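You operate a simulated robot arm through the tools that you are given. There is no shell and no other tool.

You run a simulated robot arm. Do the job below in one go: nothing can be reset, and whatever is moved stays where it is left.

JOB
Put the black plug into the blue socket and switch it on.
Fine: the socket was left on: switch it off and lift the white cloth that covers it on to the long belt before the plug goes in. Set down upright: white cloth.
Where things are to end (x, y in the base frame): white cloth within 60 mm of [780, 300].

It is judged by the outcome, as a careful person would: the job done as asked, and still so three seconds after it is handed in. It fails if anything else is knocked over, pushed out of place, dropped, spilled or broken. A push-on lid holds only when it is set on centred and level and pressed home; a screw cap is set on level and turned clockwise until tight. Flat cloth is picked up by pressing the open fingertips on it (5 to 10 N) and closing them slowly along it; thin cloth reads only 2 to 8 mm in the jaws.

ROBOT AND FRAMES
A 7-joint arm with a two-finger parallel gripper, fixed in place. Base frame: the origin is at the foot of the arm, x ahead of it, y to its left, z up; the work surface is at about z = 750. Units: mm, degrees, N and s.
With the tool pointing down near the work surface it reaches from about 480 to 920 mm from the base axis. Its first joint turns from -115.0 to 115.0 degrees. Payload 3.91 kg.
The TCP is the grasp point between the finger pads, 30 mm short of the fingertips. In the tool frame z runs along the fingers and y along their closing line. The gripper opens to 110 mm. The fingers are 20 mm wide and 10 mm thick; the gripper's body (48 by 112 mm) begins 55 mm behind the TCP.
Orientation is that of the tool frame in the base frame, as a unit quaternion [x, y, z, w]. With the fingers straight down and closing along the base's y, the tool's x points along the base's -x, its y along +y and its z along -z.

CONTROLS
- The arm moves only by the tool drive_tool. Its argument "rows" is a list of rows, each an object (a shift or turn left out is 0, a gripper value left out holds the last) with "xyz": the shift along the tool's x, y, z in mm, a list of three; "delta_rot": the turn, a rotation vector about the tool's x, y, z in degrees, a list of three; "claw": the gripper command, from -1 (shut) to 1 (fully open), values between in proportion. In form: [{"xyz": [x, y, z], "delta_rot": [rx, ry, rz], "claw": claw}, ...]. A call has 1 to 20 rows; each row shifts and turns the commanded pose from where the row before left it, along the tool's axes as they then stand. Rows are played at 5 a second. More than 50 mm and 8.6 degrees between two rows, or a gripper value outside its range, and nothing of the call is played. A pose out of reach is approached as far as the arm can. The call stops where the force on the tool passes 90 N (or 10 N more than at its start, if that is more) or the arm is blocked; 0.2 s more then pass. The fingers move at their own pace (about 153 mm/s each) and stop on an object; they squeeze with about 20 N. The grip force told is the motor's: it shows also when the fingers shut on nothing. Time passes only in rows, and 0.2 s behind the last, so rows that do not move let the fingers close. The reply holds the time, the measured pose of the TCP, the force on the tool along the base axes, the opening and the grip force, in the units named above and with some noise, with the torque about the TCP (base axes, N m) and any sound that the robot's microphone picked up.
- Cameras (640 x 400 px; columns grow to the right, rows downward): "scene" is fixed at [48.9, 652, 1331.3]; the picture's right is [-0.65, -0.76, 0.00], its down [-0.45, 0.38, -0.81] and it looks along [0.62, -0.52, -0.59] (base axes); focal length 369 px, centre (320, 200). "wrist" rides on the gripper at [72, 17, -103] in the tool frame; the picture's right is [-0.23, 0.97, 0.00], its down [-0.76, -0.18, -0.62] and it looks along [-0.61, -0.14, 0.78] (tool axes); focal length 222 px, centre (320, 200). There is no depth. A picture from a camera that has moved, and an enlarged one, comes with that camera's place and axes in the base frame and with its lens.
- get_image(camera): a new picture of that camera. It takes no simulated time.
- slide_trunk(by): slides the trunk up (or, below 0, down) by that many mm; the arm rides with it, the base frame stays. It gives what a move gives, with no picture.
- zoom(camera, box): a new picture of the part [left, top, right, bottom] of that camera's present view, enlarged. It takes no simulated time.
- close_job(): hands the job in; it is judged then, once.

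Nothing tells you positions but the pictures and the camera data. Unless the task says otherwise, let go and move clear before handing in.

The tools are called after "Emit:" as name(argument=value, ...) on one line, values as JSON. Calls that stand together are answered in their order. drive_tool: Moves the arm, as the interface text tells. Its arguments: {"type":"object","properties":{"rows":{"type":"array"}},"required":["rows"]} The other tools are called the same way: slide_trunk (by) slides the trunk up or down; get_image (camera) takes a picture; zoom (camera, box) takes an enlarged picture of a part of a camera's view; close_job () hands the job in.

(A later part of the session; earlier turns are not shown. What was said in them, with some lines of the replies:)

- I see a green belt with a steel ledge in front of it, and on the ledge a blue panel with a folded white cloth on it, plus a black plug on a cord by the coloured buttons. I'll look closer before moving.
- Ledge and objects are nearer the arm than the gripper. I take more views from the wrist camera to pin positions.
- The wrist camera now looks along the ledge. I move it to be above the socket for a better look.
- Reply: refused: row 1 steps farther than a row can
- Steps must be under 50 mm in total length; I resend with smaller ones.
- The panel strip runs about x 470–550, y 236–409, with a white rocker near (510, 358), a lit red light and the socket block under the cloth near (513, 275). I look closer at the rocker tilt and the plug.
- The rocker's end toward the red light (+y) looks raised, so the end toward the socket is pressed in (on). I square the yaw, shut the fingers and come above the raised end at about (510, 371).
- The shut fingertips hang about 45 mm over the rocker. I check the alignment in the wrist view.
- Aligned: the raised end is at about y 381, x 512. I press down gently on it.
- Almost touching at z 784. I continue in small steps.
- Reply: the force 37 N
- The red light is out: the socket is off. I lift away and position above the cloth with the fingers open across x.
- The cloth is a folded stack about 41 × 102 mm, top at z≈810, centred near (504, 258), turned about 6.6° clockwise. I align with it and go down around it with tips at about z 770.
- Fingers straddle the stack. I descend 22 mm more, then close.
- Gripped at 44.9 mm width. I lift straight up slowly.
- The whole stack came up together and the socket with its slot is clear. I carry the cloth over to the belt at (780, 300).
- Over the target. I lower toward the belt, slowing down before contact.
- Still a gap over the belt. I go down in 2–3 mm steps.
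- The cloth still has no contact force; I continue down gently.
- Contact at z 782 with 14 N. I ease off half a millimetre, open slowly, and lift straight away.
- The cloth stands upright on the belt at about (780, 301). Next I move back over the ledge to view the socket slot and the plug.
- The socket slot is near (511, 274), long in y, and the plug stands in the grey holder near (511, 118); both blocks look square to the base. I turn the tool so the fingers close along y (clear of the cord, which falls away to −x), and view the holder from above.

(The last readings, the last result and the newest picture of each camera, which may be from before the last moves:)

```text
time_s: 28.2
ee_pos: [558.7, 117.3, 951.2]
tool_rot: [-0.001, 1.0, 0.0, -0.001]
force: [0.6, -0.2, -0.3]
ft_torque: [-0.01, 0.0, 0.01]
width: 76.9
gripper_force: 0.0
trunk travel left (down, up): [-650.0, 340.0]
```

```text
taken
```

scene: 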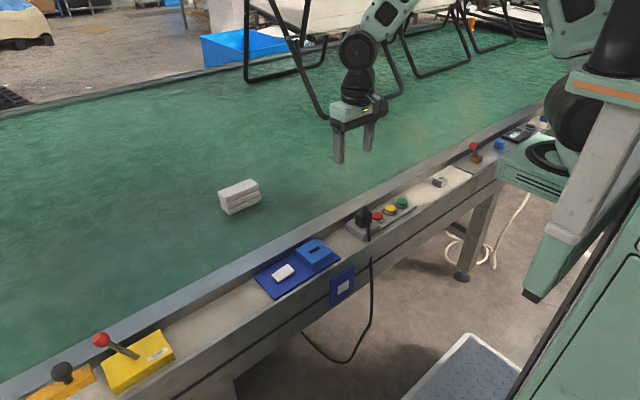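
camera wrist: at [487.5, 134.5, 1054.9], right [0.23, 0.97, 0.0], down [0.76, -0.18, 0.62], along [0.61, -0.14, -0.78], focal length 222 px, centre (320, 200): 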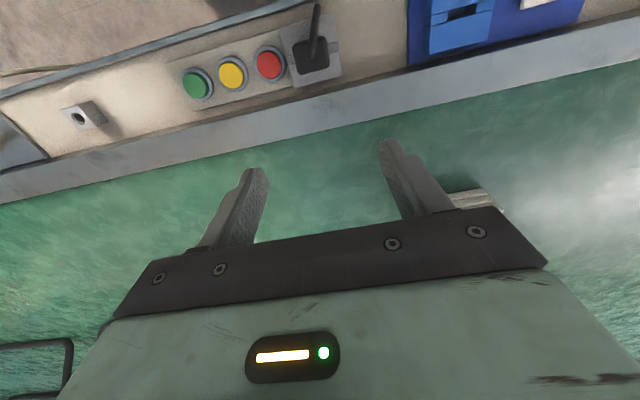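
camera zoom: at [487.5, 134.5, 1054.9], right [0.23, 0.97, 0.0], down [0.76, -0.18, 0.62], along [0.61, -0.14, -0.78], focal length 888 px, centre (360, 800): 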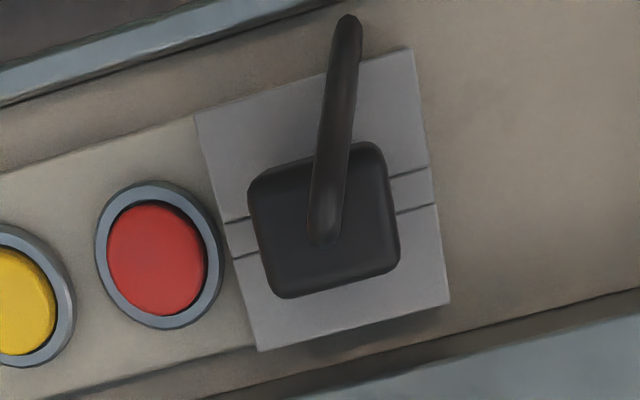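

Clear view: the holder is centred at about (512, 119.6), and the plug body (≈33 mm square, top near z 790) sits on it, square to the base. I move over it with a 48 mm opening and go part way down to check.

Emit:
drive_tool(rows=[{"xyz": [25, 1.5, 0], "claw": -0.12}, {"xyz": [22, 1, 0]}, {"xyz": [0, 0, 40]}, {"xyz": [0, 0, 40]}, {"xyz": [0, 0, 30]}, {}])

Emit:
get_image(camera="wrist")

Emit:
zoom(camera="scene", box=[320, 165, 432, 235])

Emit:
zoom(camera="wrist", box=[220, 60, 420, 185])

```text
time_s: 29.6
ee_pos: [513.2, 119.6, 840.5]
tool_rot: [0.001, 1.0, 0.0, 0.001]
force: [-1.0, 0.4, -0.6]
ft_torque: [0.02, 0.0, 0.0]
width: 48.1
gripper_force: 0.0
trunk travel left (down, up): [-650.0, 340.0]
```

```text
taken
camera wrist: at [440.3, 136.2, 944.6], right [0.23, 0.97, 0.0], down [0.76, -0.18, 0.62], along [0.61, -0.14, -0.78], focal length 222 px, centre (320, 200)
```

wrist: 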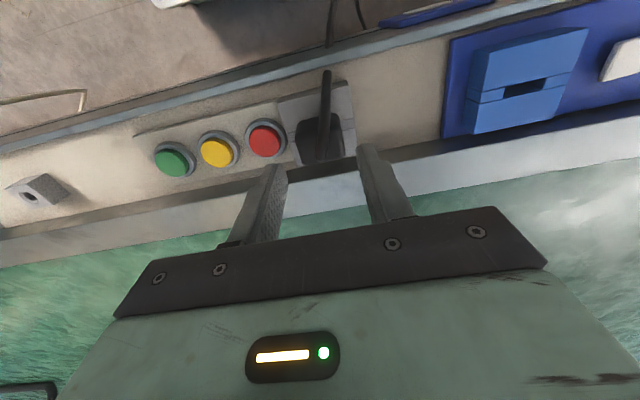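

```text
5.71 times, centred on (376, 200) of scene
camera zoom: at [48.9, 652.0, 1331.3], right [-0.65, -0.76, 0.0], down [-0.45, 0.38, -0.81], along [0.62, -0.52, -0.59], focal length 2107 px, centre (0, 200)
```

zoom: 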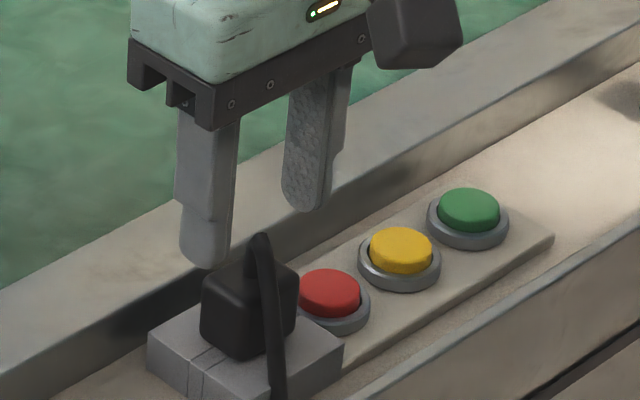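

```text
3.20 times, centred on (320, 122) of wrist
camera zoom: at [440.3, 136.2, 944.6], right [0.23, 0.97, 0.0], down [0.76, -0.18, 0.62], along [0.61, -0.14, -0.78], focal length 711 px, centre (320, 448)
```

zoom: 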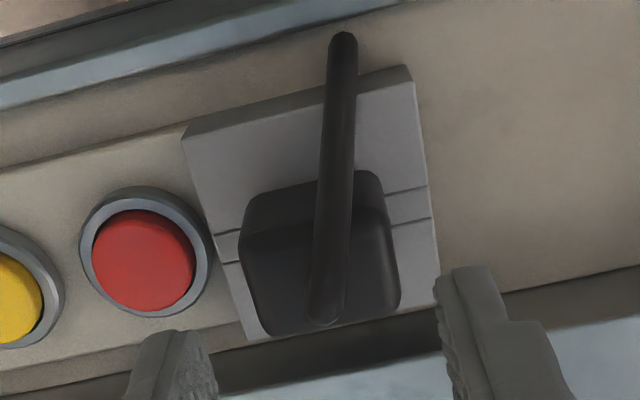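

Fingers straddle the plug in y. I descend to about z 793, watching the force.

Emit:
drive_tool(rows=[{"xyz": [1, 0, 15]}, {"xyz": [0, 0, 12]}, {}])

Emit:
zoom(camera="scene", box=[320, 165, 432, 235])

Emit:
zoom(camera="wrist", box=[220, 60, 420, 185])

```text
time_s: 30.4
ee_pos: [512.3, 120.7, 815.2]
tool_rot: [0.0, 1.0, -0.001, -0.001]
force: [0.0, 0.2, 0.1]
ft_torque: [-0.02, -0.02, 0.0]
width: 48.4
gripper_force: 0.0
trunk travel left (down, up): [-650.0, 340.0]
```

```text
5.71 times, centred on (376, 200) of scene
camera zoom: at [48.9, 652.0, 1331.3], right [-0.65, -0.76, 0.0], down [-0.45, 0.38, -0.81], along [0.62, -0.52, -0.59], focal length 2107 px, centre (0, 200)
```

zoom: 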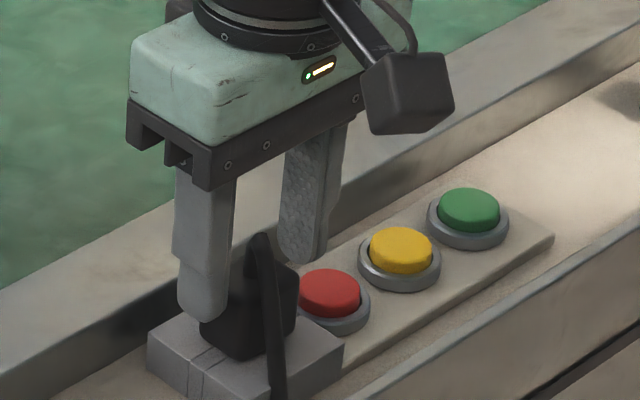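

```text
3.20 times, centred on (320, 122) of wrist
camera zoom: at [439.4, 136.3, 917.6], right [0.23, 0.97, 0.0], down [0.76, -0.18, 0.62], along [0.61, -0.14, -0.78], focal length 711 px, centre (320, 448)
```

zoom: 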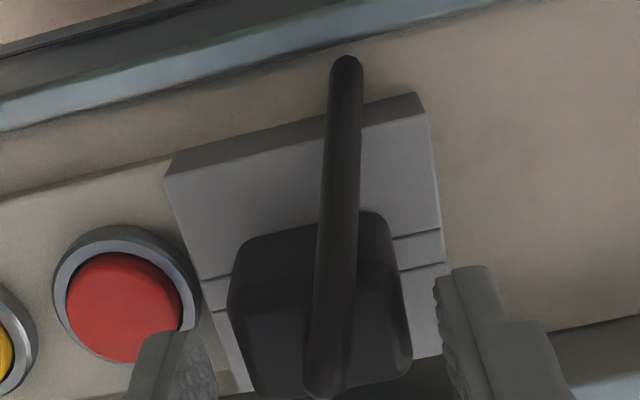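

Emit:
drive_tool(rows=[{"xyz": [0, 0, 12]}, {"xyz": [0, 0, 8]}, {}])

Emit:
zoom(camera="scene", box=[328, 190, 408, 240])

Emit:
zoom(camera="wrist", box=[220, 60, 420, 185])

```text
time_s: 31.2
ee_pos: [512.9, 120.2, 793.2]
tool_rot: [-0.001, 1.0, 0.0, 0.0]
force: [0.9, -0.4, 0.7]
ft_torque: [0.01, 0.01, 0.03]
width: 48.5
gripper_force: 0.1
trunk travel left (down, up): [-650.0, 340.0]
```

```text
8.00 times, centred on (368, 215) of scene
camera zoom: at [48.9, 652.0, 1331.3], right [-0.65, -0.76, 0.0], down [-0.45, 0.38, -0.81], along [0.62, -0.52, -0.59], focal length 2950 px, centre (-64, 80)
```

zoom: 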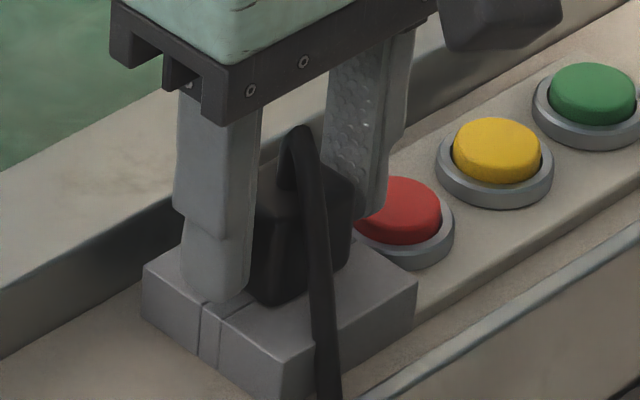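

```text
3.20 times, centred on (320, 122) of wrist
camera zoom: at [439.6, 136.1, 897.8], right [0.23, 0.97, 0.0], down [0.76, -0.18, 0.62], along [0.61, -0.14, -0.78], focal length 711 px, centre (320, 448)
```

zoom: 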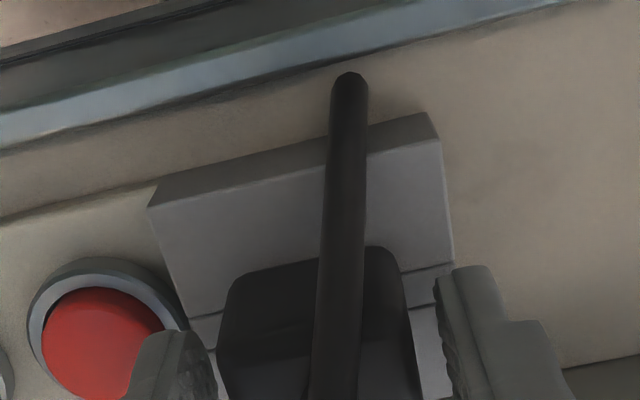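

Emit:
drive_tool(rows=[{"claw": -0.25}, {"claw": -0.33}, {"claw": -0.38}, {"claw": -0.45}, {"claw": -1}, {}, {}])

Emit:
zoom(camera="scene", box=[328, 190, 408, 240])

```text
time_s: 32.8
ee_pos: [513.5, 119.1, 794.1]
tool_rot: [0.001, 1.0, 0.0, 0.0]
force: [-0.3, 6.7, -1.0]
ft_torque: [0.22, 0.0, 0.0]
width: 35.4
gripper_force: 20.1
trunk travel left (down, up): [-650.0, 340.0]
```

```text
8.00 times, centred on (368, 215) of scene
camera zoom: at [48.9, 652.0, 1331.3], right [-0.65, -0.76, 0.0], down [-0.45, 0.38, -0.81], along [0.62, -0.52, -0.59], focal length 2950 px, centre (-64, 80)
```

zoom: 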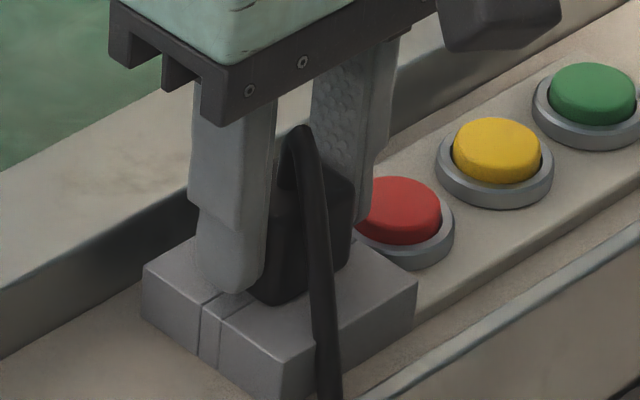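

Gripped at 35.4 mm. I relax the small side force by shifting 0.3 mm in +y, then pull the plug straight up.

Emit:
drive_tool(rows=[{"xyz": [0, 0.3, 0]}, {"xyz": [0, 0, -3]}, {"xyz": [0, 0, -5]}, {"xyz": [0, 0, -8]}, {"xyz": [0, 0, -12]}, {"xyz": [0, 0, -15]}, {"xyz": [0, 0, -17]}, {}])

Emit:
zoom(camera="scene", box=[310, 165, 422, 235])

Emit:
get_image(camera="wrist")

```text
time_s: 34.6
ee_pos: [512.4, 119.8, 855.5]
tool_rot: [0.0, 1.0, 0.0, 0.0]
force: [0.2, 0.0, -1.0]
ft_torque: [0.02, 0.02, 0.02]
width: 35.4
gripper_force: 20.0
trunk travel left (down, up): [-650.0, 340.0]
```

```text
5.71 times, centred on (366, 200) of scene
camera zoom: at [48.9, 652.0, 1331.3], right [-0.65, -0.76, 0.0], down [-0.45, 0.38, -0.81], along [0.62, -0.52, -0.59], focal length 2107 px, centre (57, 200)
```

zoom: 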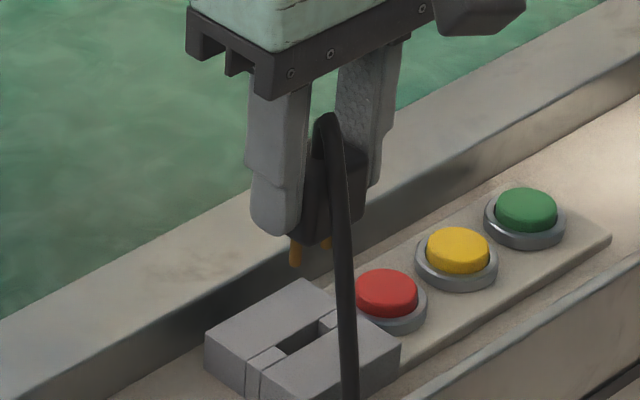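

```text
taken
camera wrist: at [439.6, 136.9, 958.6], right [0.23, 0.97, 0.0], down [0.76, -0.18, 0.62], along [0.61, -0.14, -0.78], focal length 222 px, centre (320, 200)
```

wrist: 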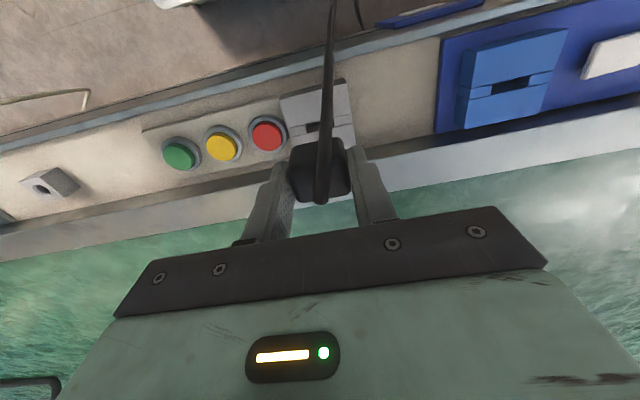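

The plug is out, with two brass prongs in line along y. I record the holder's slot in this view so I can match the blue socket to the same spot after the move.

Emit:
zoom(camera="wrist", box=[264, 65, 376, 135])

Emit:
zoom(camera="wrist", box=[440, 20, 600, 120])

Emit:
zoom(camera="scene", box=[290, 230, 354, 270])

Emit:
zoom(camera="scene", box=[338, 205, 402, 245])

```text
5.71 times, centred on (320, 100) of wrist
camera zoom: at [439.6, 136.9, 958.6], right [0.23, 0.97, 0.0], down [0.76, -0.18, 0.62], along [0.61, -0.14, -0.78], focal length 1269 px, centre (320, 771)
```

zoom: 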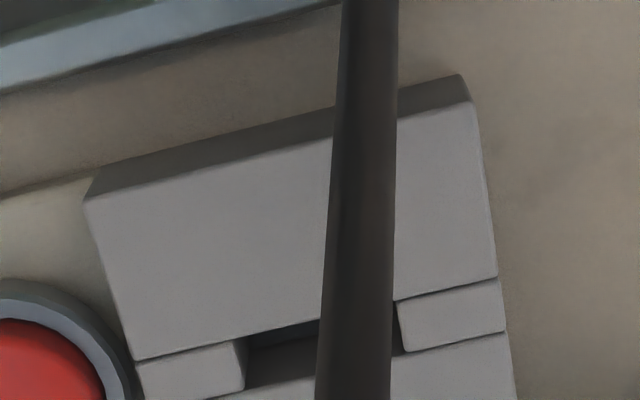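

```text
4.00 times, centred on (520, 70) of wrist
camera zoom: at [439.6, 136.9, 958.6], right [0.23, 0.97, 0.0], down [0.76, -0.18, 0.62], along [0.61, -0.14, -0.78], focal length 888 px, centre (-480, 720)
```

zoom: 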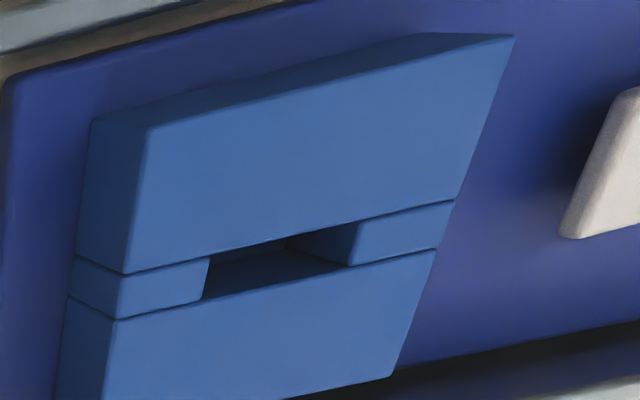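

```text
10.00 times, centred on (322, 250) of scene
camera zoom: at [48.9, 652.0, 1331.3], right [-0.65, -0.76, 0.0], down [-0.45, 0.38, -0.81], along [0.62, -0.52, -0.59], focal length 3687 px, centre (300, -300)
```

zoom: 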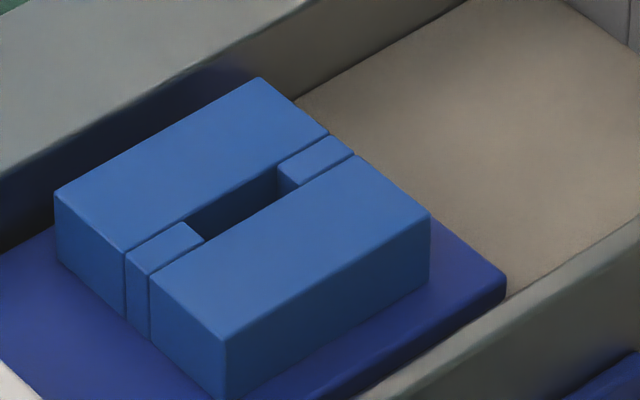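

```text
10.00 times, centred on (370, 225) of scene
camera zoom: at [48.9, 652.0, 1331.3], right [-0.65, -0.76, 0.0], down [-0.45, 0.38, -0.81], along [0.62, -0.52, -0.59], focal length 3687 px, centre (-180, -50)
```

zoom: 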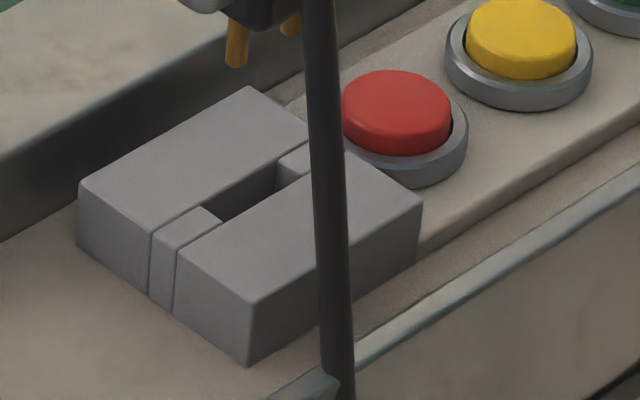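

I carry the plug +155 mm along y, staying high, then compare prongs and slot.

Emit:
drive_tool(rows=[{"xyz": [0, 30, 0]}, {"xyz": [0, 35, 0]}, {"xyz": [0, 35, 0]}, {"xyz": [0, 35, 0]}, {"xyz": [0, 20, 0]}, {}, {}])

Emit:
zoom(camera="scene", box=[270, 195, 382, 265])

Emit:
zoom(camera="wrist", box=[264, 65, 376, 135])

Emit:
get_image(camera="scene")

```text
time_s: 36.2
ee_pos: [511.6, 275.6, 855.0]
tool_rot: [0.001, 1.0, 0.0, 0.0]
force: [-0.6, -0.7, 0.4]
ft_torque: [-0.02, 0.0, 0.01]
width: 35.2
gripper_force: 20.4
trunk travel left (down, up): [-650.0, 340.0]
```

```text
5.71 times, centred on (326, 230) of scene
camera zoom: at [48.9, 652.0, 1331.3], right [-0.65, -0.76, 0.0], down [-0.45, 0.38, -0.81], along [0.62, -0.52, -0.59], focal length 2107 px, centre (286, 29)
```

zoom: 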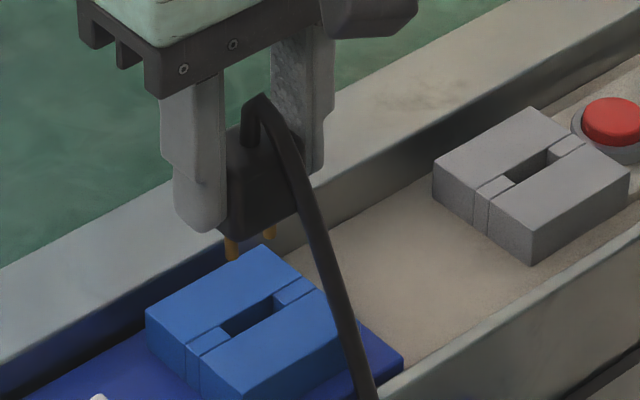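

```text
5.71 times, centred on (320, 100) of wrist
camera zoom: at [439.6, 292.0, 958.2], right [0.23, 0.97, 0.0], down [0.76, -0.18, 0.62], along [0.61, -0.14, -0.78], focal length 1269 px, centre (320, 771)
```

zoom: 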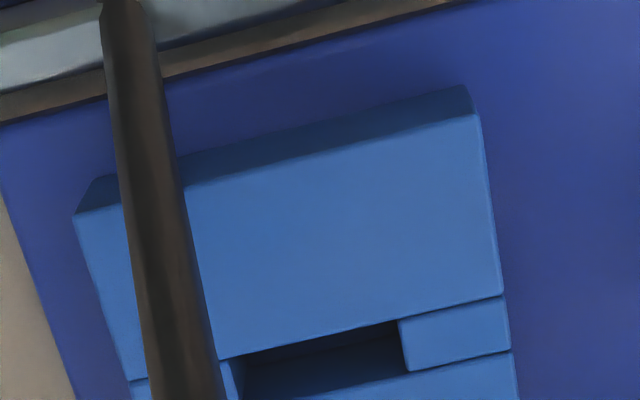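

```text
taken
```

scene: 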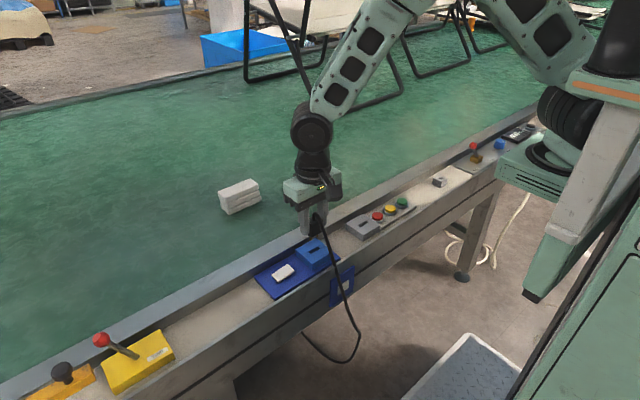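

The match to the holder's view shows y within about 0.3 mm. I lower until the prongs are just above the socket and check x in the scene view.

Emit:
drive_tool(rows=[{"xyz": [0, -0.3, 12]}, {"xyz": [0, 0, 10]}, {"xyz": [0, 0, 8]}, {}, {}])

Emit:
zoom(camera="scene", box=[290, 220, 354, 260])

Emit:
zoom(camera="wrist", box=[264, 85, 376, 155])

```text
time_s: 37.4
ee_pos: [512.9, 274.4, 824.6]
tool_rot: [0.001, 1.0, 0.0, 0.0]
force: [-0.5, 0.4, -0.9]
ft_torque: [0.01, -0.01, 0.05]
width: 35.3
gripper_force: 19.5
trunk travel left (down, up): [-650.0, 340.0]
```

```text
10.00 times, centred on (322, 240) of scene
camera zoom: at [48.9, 652.0, 1331.3], right [-0.65, -0.76, 0.0], down [-0.45, 0.38, -0.81], along [0.62, -0.52, -0.59], focal length 3687 px, centre (300, -200)
```

zoom: 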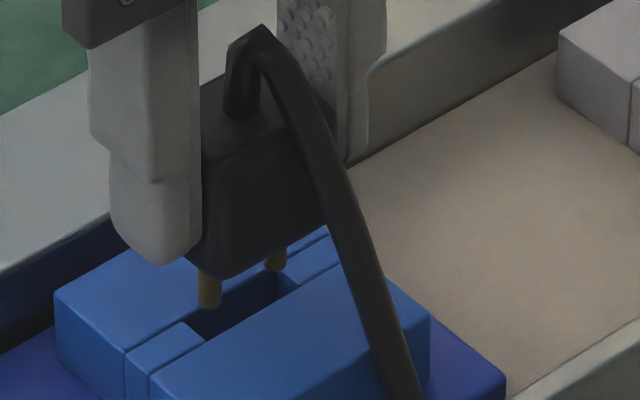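

```text
5.71 times, centred on (320, 120) of wrist
camera zoom: at [439.3, 291.5, 928.0], right [0.23, 0.97, 0.0], down [0.76, -0.18, 0.62], along [0.61, -0.14, -0.78], focal length 1269 px, centre (320, 657)
```

zoom: 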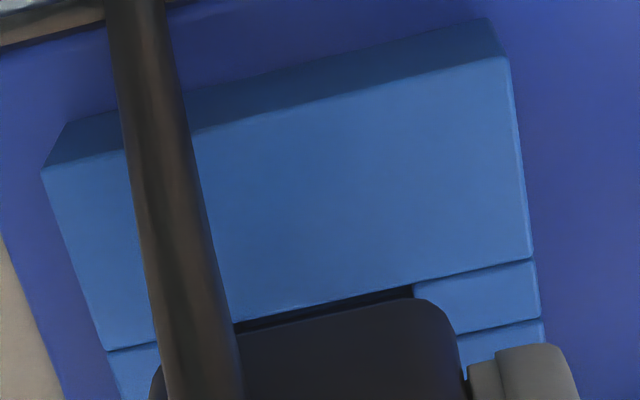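

The prongs' midpoint lines up with the slot centre in the scene view (within a fraction of a mm), about 4 mm above it. I lower slowly to enter the slot.

Emit:
drive_tool(rows=[{"xyz": [0, 0, 3]}, {"xyz": [0, 0, 2]}, {"xyz": [0, 0, 2]}, {}])

Emit:
zoom(camera="scene", box=[290, 220, 354, 260])

```text
time_s: 38.4
ee_pos: [512.3, 274.8, 818.2]
tool_rot: [0.0, 1.0, 0.0, 0.001]
force: [-0.2, 0.1, -0.1]
ft_torque: [0.0, -0.01, 0.04]
width: 35.6
gripper_force: 20.2
trunk travel left (down, up): [-650.0, 340.0]
```

```text
10.00 times, centred on (322, 240) of scene
camera zoom: at [48.9, 652.0, 1331.3], right [-0.65, -0.76, 0.0], down [-0.45, 0.38, -0.81], along [0.62, -0.52, -0.59], focal length 3687 px, centre (300, -200)
```

zoom: 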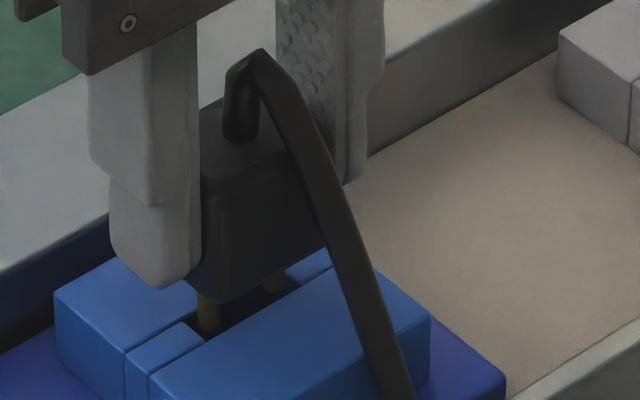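

No resistance, and the prongs are at the slot mouth. I continue inserting.

Emit:
drive_tool(rows=[{"xyz": [0, 0, 2]}, {"xyz": [0, 0, 2]}, {"xyz": [0, 0, 2]}, {}])

Emit:
zoom(camera="scene", box=[290, 220, 354, 260])

```text
time_s: 39.4
ee_pos: [511.3, 274.5, 810.8]
tool_rot: [0.001, 1.0, 0.0, 0.0]
force: [-0.1, -0.6, -0.1]
ft_torque: [-0.01, 0.04, 0.02]
width: 35.4
gripper_force: 20.0
trunk travel left (down, up): [-650.0, 340.0]
```

```text
10.00 times, centred on (322, 240) of scene
camera zoom: at [48.9, 652.0, 1331.3], right [-0.65, -0.76, 0.0], down [-0.45, 0.38, -0.81], along [0.62, -0.52, -0.59], focal length 3687 px, centre (300, -200)
```

zoom: 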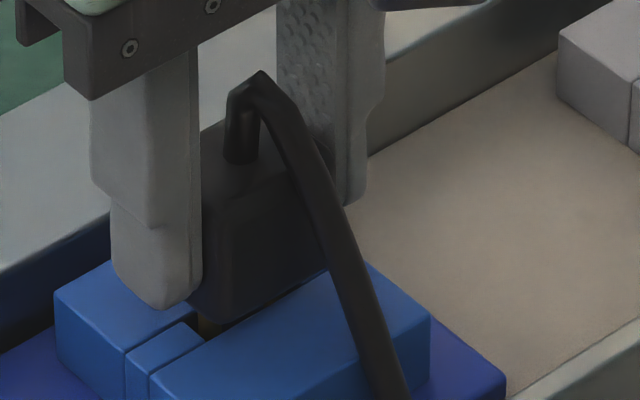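

Entering freely. About 9–10 mm remain; I continue in 2 mm steps.

Emit:
drive_tool(rows=[{"xyz": [0, 0, 2]}, {"xyz": [0, 0, 2]}, {"xyz": [0, 0, 2]}, {}])

Emit:
drive_tool(rows=[{"xyz": [0, 0, 1.5]}, {"xyz": [0, 0, 1.5]}, {}])

Emit:
zoom(camera="scene", box=[290, 220, 354, 260])

```text
time_s: 40.4
ee_pos: [512.0, 274.1, 805.0]
tool_rot: [0.001, 1.0, -0.001, 0.0]
force: [0.3, -0.3, -0.5]
ft_torque: [-0.01, 0.02, -0.02]
width: 35.7
gripper_force: 19.9
trunk travel left (down, up): [-650.0, 340.0]
```

```text
time_s: 41.2
ee_pos: [513.8, 275.1, 803.4]
tool_rot: [-0.001, 1.0, 0.001, 0.001]
force: [0.7, 2.2, 4.0]
ft_torque: [0.04, -0.01, -0.01]
width: 35.4
gripper_force: 20.6
trunk travel left (down, up): [-650.0, 340.0]
```

```text
10.00 times, centred on (322, 240) of scene
camera zoom: at [48.9, 652.0, 1331.3], right [-0.65, -0.76, 0.0], down [-0.45, 0.38, -0.81], along [0.62, -0.52, -0.59], focal length 3687 px, centre (300, -200)
```

zoom: 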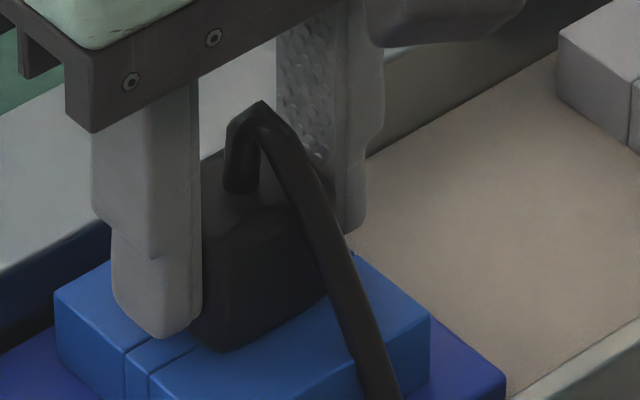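

Contact is beginning near the expected seating depth. I press home a little further and check.

Emit:
drive_tool(rows=[{"xyz": [0, 0, 1]}, {"xyz": [0, 0, 0.7]}, {}])

Emit:
zoom(camera="scene", box=[290, 220, 354, 260])

Emit:
zoom(camera="wrist", box=[250, 60, 410, 160])

```text
time_s: 42.0
ee_pos: [511.6, 274.6, 801.9]
tool_rot: [0.0, 1.0, 0.0, 0.0]
force: [0.2, 3.0, 15.8]
ft_torque: [0.06, -0.03, -0.02]
width: 35.7
gripper_force: 19.8
trunk travel left (down, up): [-650.0, 340.0]
```

```text
10.00 times, centred on (322, 240) of scene
camera zoom: at [48.9, 652.0, 1331.3], right [-0.65, -0.76, 0.0], down [-0.45, 0.38, -0.81], along [0.62, -0.52, -0.59], focal length 3687 px, centre (300, -200)
```

zoom: 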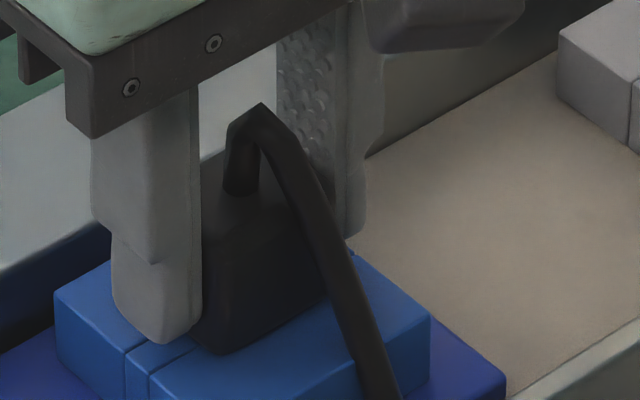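

```text
4.00 times, centred on (330, 110) of wrist
camera zoom: at [439.3, 291.6, 905.2], right [0.23, 0.97, 0.0], down [0.76, -0.18, 0.62], along [0.61, -0.14, -0.78], focal length 888 px, centre (280, 560)
```

zoom: 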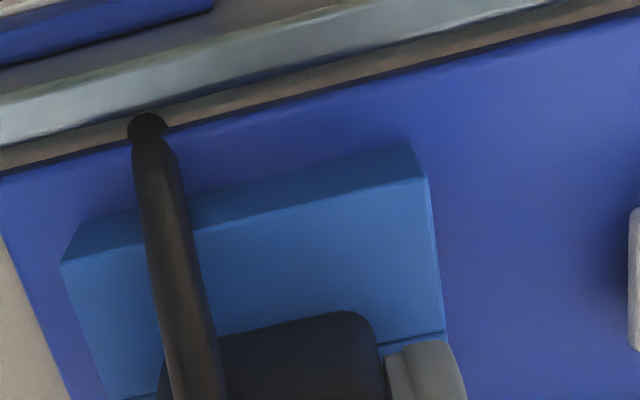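

Emit:
drive_tool(rows=[{"xyz": [0, 0, 0.7]}, {"xyz": [0, 0, 0.7]}, {}])

Emit:
zoom(camera="scene", box=[298, 235, 338, 260])

```text
time_s: 42.8
ee_pos: [512.7, 275.1, 800.4]
tool_rot: [0.0, 1.0, 0.001, 0.0]
force: [2.6, 4.3, 15.2]
ft_torque: [0.1, -0.09, -0.01]
width: 35.5
gripper_force: 19.8
trunk travel left (down, up): [-650.0, 340.0]
```

```text
16.00 times, centred on (318, 248) of scene
camera zoom: at [48.9, 652.0, 1331.3], right [-0.65, -0.76, 0.0], down [-0.45, 0.38, -0.81], along [0.62, -0.52, -0.59], focal length 5899 px, centre (352, -560)
```

zoom: 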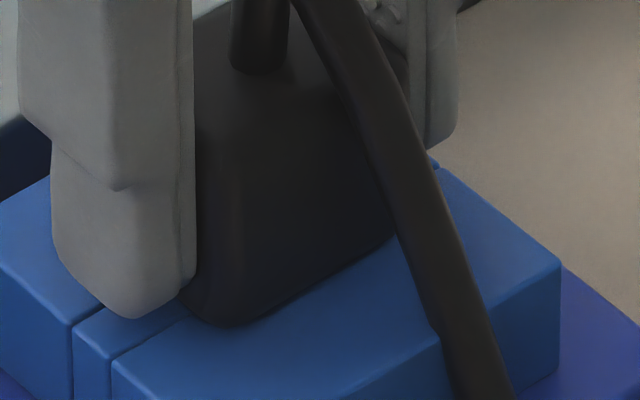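

The fingers now slide on the plug at about 15 N while its base stays put on the block, so it seems bottomed out. I release, lift and look at it from both cameras.

Emit:
drive_tool(rows=[{"xyz": [0, 0, -0.7]}, {"claw": -0.25}, {"claw": -0.12}, {}, {"xyz": [0, 0, -15]}, {"xyz": [0, 0, -30]}, {"xyz": [0, 0, -40]}, {"xyz": [-30, 0, -30]}, {}])

Emit:
zoom(camera="scene", box=[280, 220, 344, 260])

Emit:
get_image(camera="wrist")

Emit:
zoom(camera="wrist", box=[250, 0, 410, 100])

Emit:
get_image(camera="scene")

```text
time_s: 44.8
ee_pos: [542.3, 275.1, 915.5]
tool_rot: [0.0, 1.0, 0.0, 0.0]
force: [0.0, 0.3, -0.4]
ft_torque: [0.01, 0.0, 0.04]
width: 48.4
gripper_force: 0.0
trunk travel left (down, up): [-650.0, 340.0]
```

```text
10.00 times, centred on (312, 240) of scene
camera zoom: at [48.9, 652.0, 1331.3], right [-0.65, -0.76, 0.0], down [-0.45, 0.38, -0.81], along [0.62, -0.52, -0.59], focal length 3687 px, centre (400, -200)
```

zoom: 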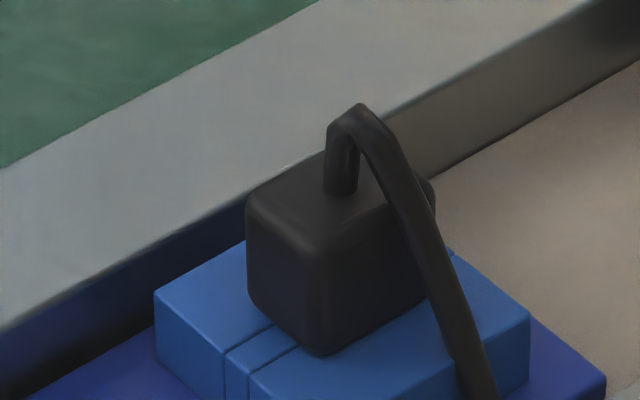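

```text
taken
camera wrist: at [468.6, 291.3, 1019.8], right [0.23, 0.97, 0.0], down [0.76, -0.18, 0.62], along [0.61, -0.14, -0.78], focal length 222 px, centre (320, 200)
```

wrist: 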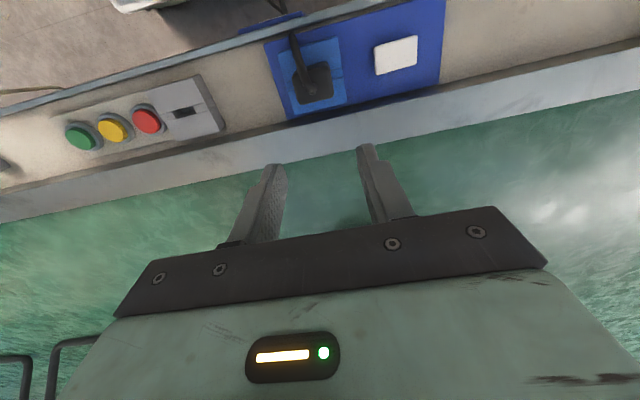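

```text
4.00 times, centred on (330, 50) of wrist
camera zoom: at [468.6, 291.3, 1019.8], right [0.23, 0.97, 0.0], down [0.76, -0.18, 0.62], along [0.61, -0.14, -0.78], focal length 888 px, centre (280, 800)
```

zoom: 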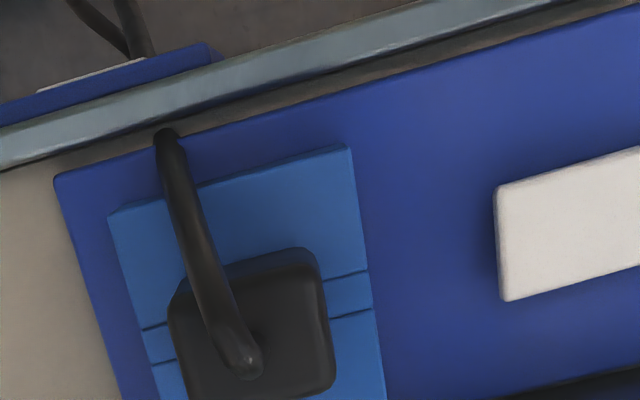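

```text
taken
```

scene: 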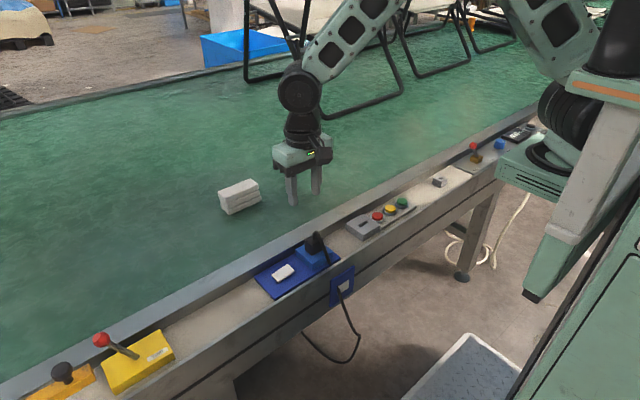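

The plug sits fully on the socket block, upright, matching how it sat in its holder. Now I shut the fingers and go above the rocker's socket-side end, near (512, 347), to switch it on.

Emit:
drive_tool(rows=[{"xyz": [10, 24, 0], "claw": -1}, {"xyz": [10, 24, 0]}, {"xyz": [10, 24, 0]}, {"xyz": [0, 0, 40]}, {"xyz": [0, 0, 40]}, {"xyz": [0, 0, 25]}, {}])

Emit:
zoom(camera="scene", box=[248, 215, 344, 275])

Emit:
zoom(camera="wrist", box=[220, 60, 420, 185])

```text
time_s: 46.4
ee_pos: [511.3, 346.9, 810.1]
tool_rot: [0.0, 1.0, 0.0, -0.001]
force: [0.6, -0.1, 0.2]
ft_torque: [0.01, 0.0, 0.02]
width: 0.0
gripper_force: 20.4
trunk travel left (down, up): [-650.0, 340.0]
```

```text
6.67 times, centred on (296, 245) of scene
camera zoom: at [48.9, 652.0, 1331.3], right [-0.65, -0.76, 0.0], down [-0.45, 0.38, -0.81], along [0.62, -0.52, -0.59], focal length 2458 px, centre (480, -100)
```

zoom: 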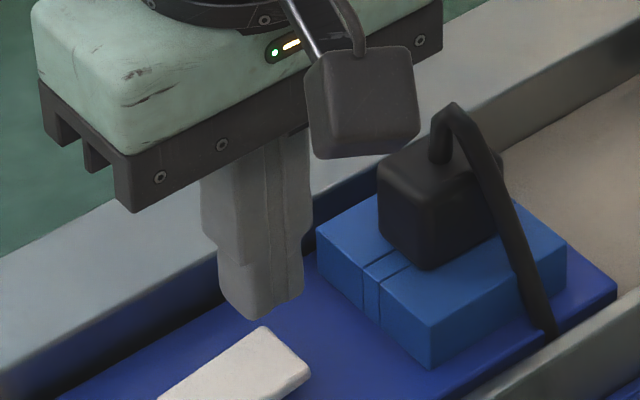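

```text
3.20 times, centred on (320, 122) of wrist
camera zoom: at [439.5, 363.5, 914.1], right [0.23, 0.97, 0.0], down [0.76, -0.18, 0.62], along [0.61, -0.14, -0.78], focal length 711 px, centre (320, 448)
```

zoom: 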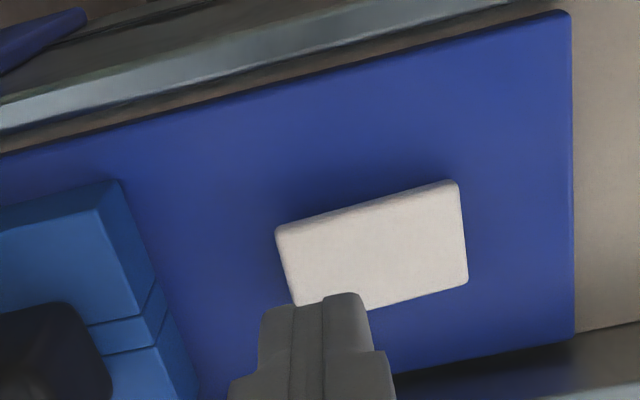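

Emit:
drive_tool(rows=[{"xyz": [0, 0, 15]}, {"xyz": [0, 0, 8]}, {"xyz": [0, 0, 2]}, {}])

Emit:
zoom(camera="scene", box=[248, 235, 328, 285])

```text
time_s: 47.4
ee_pos: [512.6, 347.0, 784.4]
tool_rot: [0.001, 1.0, 0.0, 0.0]
force: [-0.5, -0.6, 1.0]
ft_torque: [-0.05, 0.03, -0.02]
width: 0.1
gripper_force: 20.0
trunk travel left (down, up): [-650.0, 340.0]
```

```text
8.00 times, centred on (288, 260) of scene
camera zoom: at [48.9, 652.0, 1331.3], right [-0.65, -0.76, 0.0], down [-0.45, 0.38, -0.81], along [0.62, -0.52, -0.59], focal length 2950 px, centre (576, -280)
```

zoom: 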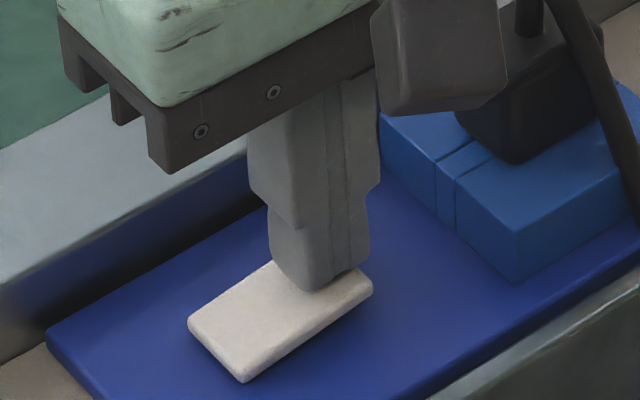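

Just touching the raised end. I press in small steps.

Emit:
drive_tool(rows=[{"xyz": [0, 0, 1.5]}, {"xyz": [0, 0, 1]}, {"xyz": [0, 0, 1]}, {"xyz": [0, 0, 1]}])

Emit:
zoom(camera="scene", box=[248, 235, 328, 285])

```text
time_s: 48.4
ee_pos: [511.7, 347.9, 783.4]
tool_rot: [0.0, 1.0, 0.001, 0.001]
force: [-2.4, -5.6, 19.0]
ft_torque: [0.04, 0.07, 0.05]
width: 0.0
gripper_force: 19.7
trunk travel left (down, up): [-650.0, 340.0]
```

```text
8.00 times, centred on (288, 260) of scene
camera zoom: at [48.9, 652.0, 1331.3], right [-0.65, -0.76, 0.0], down [-0.45, 0.38, -0.81], along [0.62, -0.52, -0.59], focal length 2950 px, centre (576, -280)
```

zoom: 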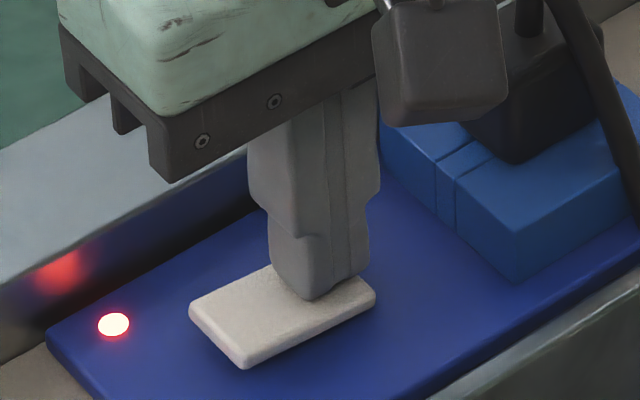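

The red light is on again. I lift straight up, move clear and check everything.

Emit:
drive_tool(rows=[{"xyz": [0, 0, -10]}, {"xyz": [0, 0, -30]}, {"xyz": [0, 0, -45]}, {"xyz": [0, 0, -45]}, {"xyz": [-40, 0, -25]}, {"xyz": [-45, -10, 0]}, {"xyz": [-20, 0, 0]}, {}, {}, {}])

Emit:
get_image(camera="scene")

Emit:
zoom(camera="scene", box=[240, 210, 368, 290])

Emit:
zoom(camera="scene", box=[190, 160, 286, 220])

Emit:
get_image(camera="wrist")

```text
time_s: 50.6
ee_pos: [616.1, 336.1, 935.6]
tool_rot: [0.0, 1.0, 0.0, -0.001]
force: [-0.3, -0.4, -0.5]
ft_torque: [0.0, 0.0, 0.0]
width: 0.0
gripper_force: 20.8
trunk travel left (down, up): [-650.0, 340.0]
```

```text
taken
```

scene: 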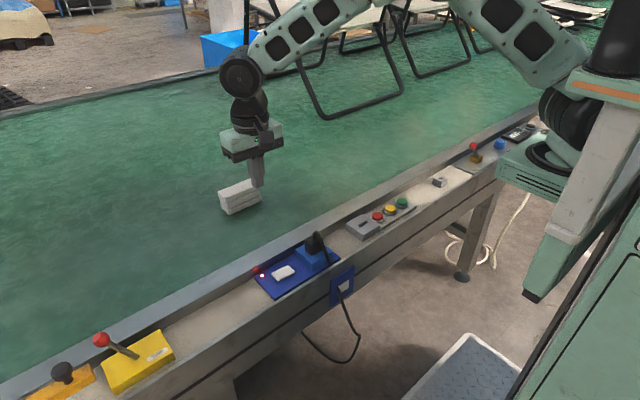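

```text
5.00 times, centred on (304, 250) of scene
camera zoom: at [48.9, 652.0, 1331.3], right [-0.65, -0.76, 0.0], down [-0.45, 0.38, -0.81], along [0.62, -0.52, -0.59], focal length 1844 px, centre (400, -50)
```

zoom: 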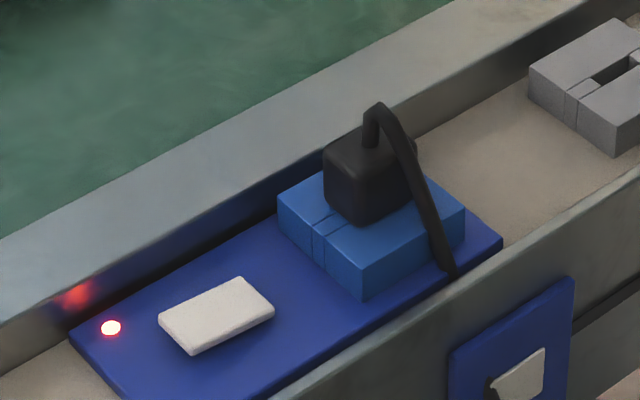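

```text
6.67 times, centred on (238, 190) of scene
camera zoom: at [48.9, 652.0, 1331.3], right [-0.65, -0.76, 0.0], down [-0.45, 0.38, -0.81], along [0.62, -0.52, -0.59], focal length 2458 px, centre (867, 267)
```

zoom: 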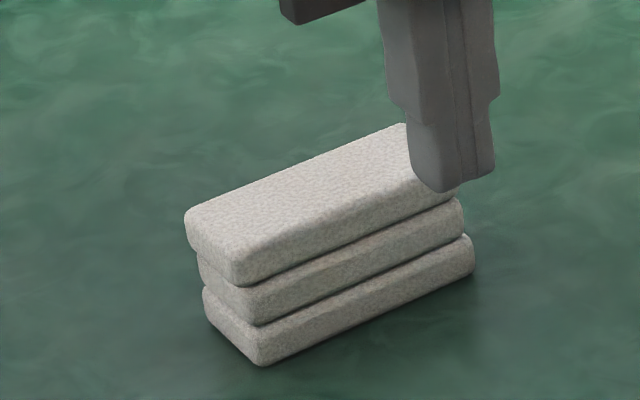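

```text
taken
camera wrist: at [544.5, 353.6, 1039.3], right [0.23, 0.97, 0.0], down [0.76, -0.18, 0.62], along [0.61, -0.14, -0.78], focal length 222 px, centre (320, 200)
```

wrist: 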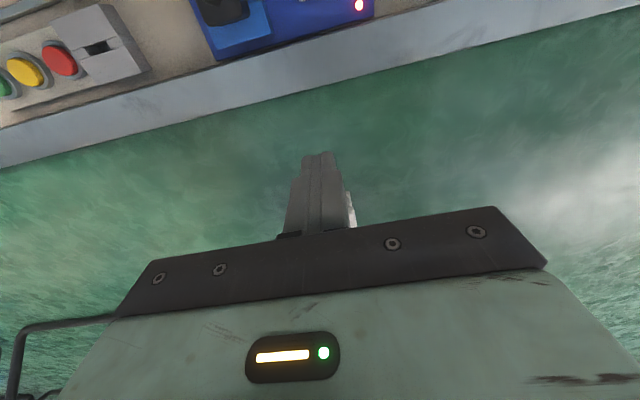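

Light on, plug seated, cloth upright on the belt. I check the front plate where the cord now hangs before handing in.

Emit:
zoom(camera="scene", box=[300, 240, 380, 365])

Emit:
zoom(camera="scene", box=[312, 255, 376, 315])

```text
3.20 times, centred on (340, 302) of scene
camera zoom: at [48.9, 652.0, 1331.3], right [-0.65, -0.76, 0.0], down [-0.45, 0.38, -0.81], along [0.62, -0.52, -0.59], focal length 1180 px, centre (256, -128)
```

zoom: 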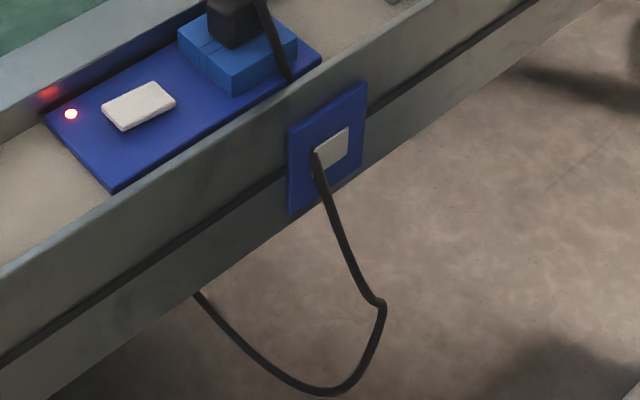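

```text
6.67 times, centred on (344, 285) of scene
camera zoom: at [48.9, 652.0, 1331.3], right [-0.65, -0.76, 0.0], down [-0.45, 0.38, -0.81], along [0.62, -0.52, -0.59], focal length 2458 px, centre (160, -367)
```

zoom: 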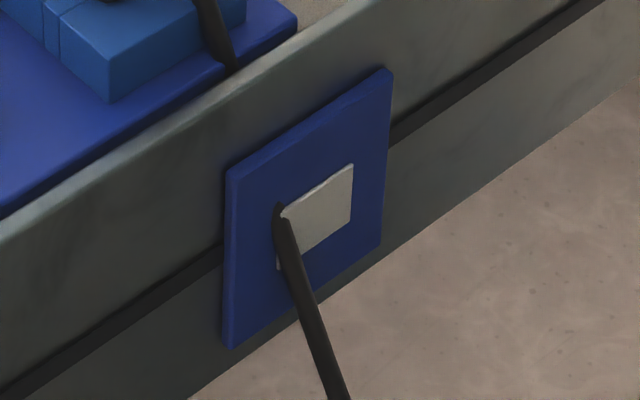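

The cord just hangs past the front plate, which hasn't moved. The white cloth is upright at about (780, 300), the plug is seated in the blue socket, the socket light is on, and the gripper is clear. I hand the job in.

Emit:
close_job()

```text
The job is handed in.
```

The black plug is in the blue socket and the socket is switched on, and I have handed the job in. I have not seen the verdict.

- **Switching off:** I pressed the end of the rocker nearer the light first, and the red light went out.
- **Cloth:** I lifted the folded white cloth off the socket in one piece and set it down upright on the belt. It is at about (780, 301), within a couple of millimetres of the target.
- **Plug:** I pulled it from the grey holder and pressed it down until it sat flat on the socket block. The fingers began to slip on it at about 15 N, so I took it as bottomed out.
- **Switching on:** I pressed the other end of the rocker, and the red light came back on.

The cord now hangs across the blue plate on the front of the ledge. The plate did not look moved in the last picture, and nothing else was knocked or shifted that I could see. The gripper is clear of everything.
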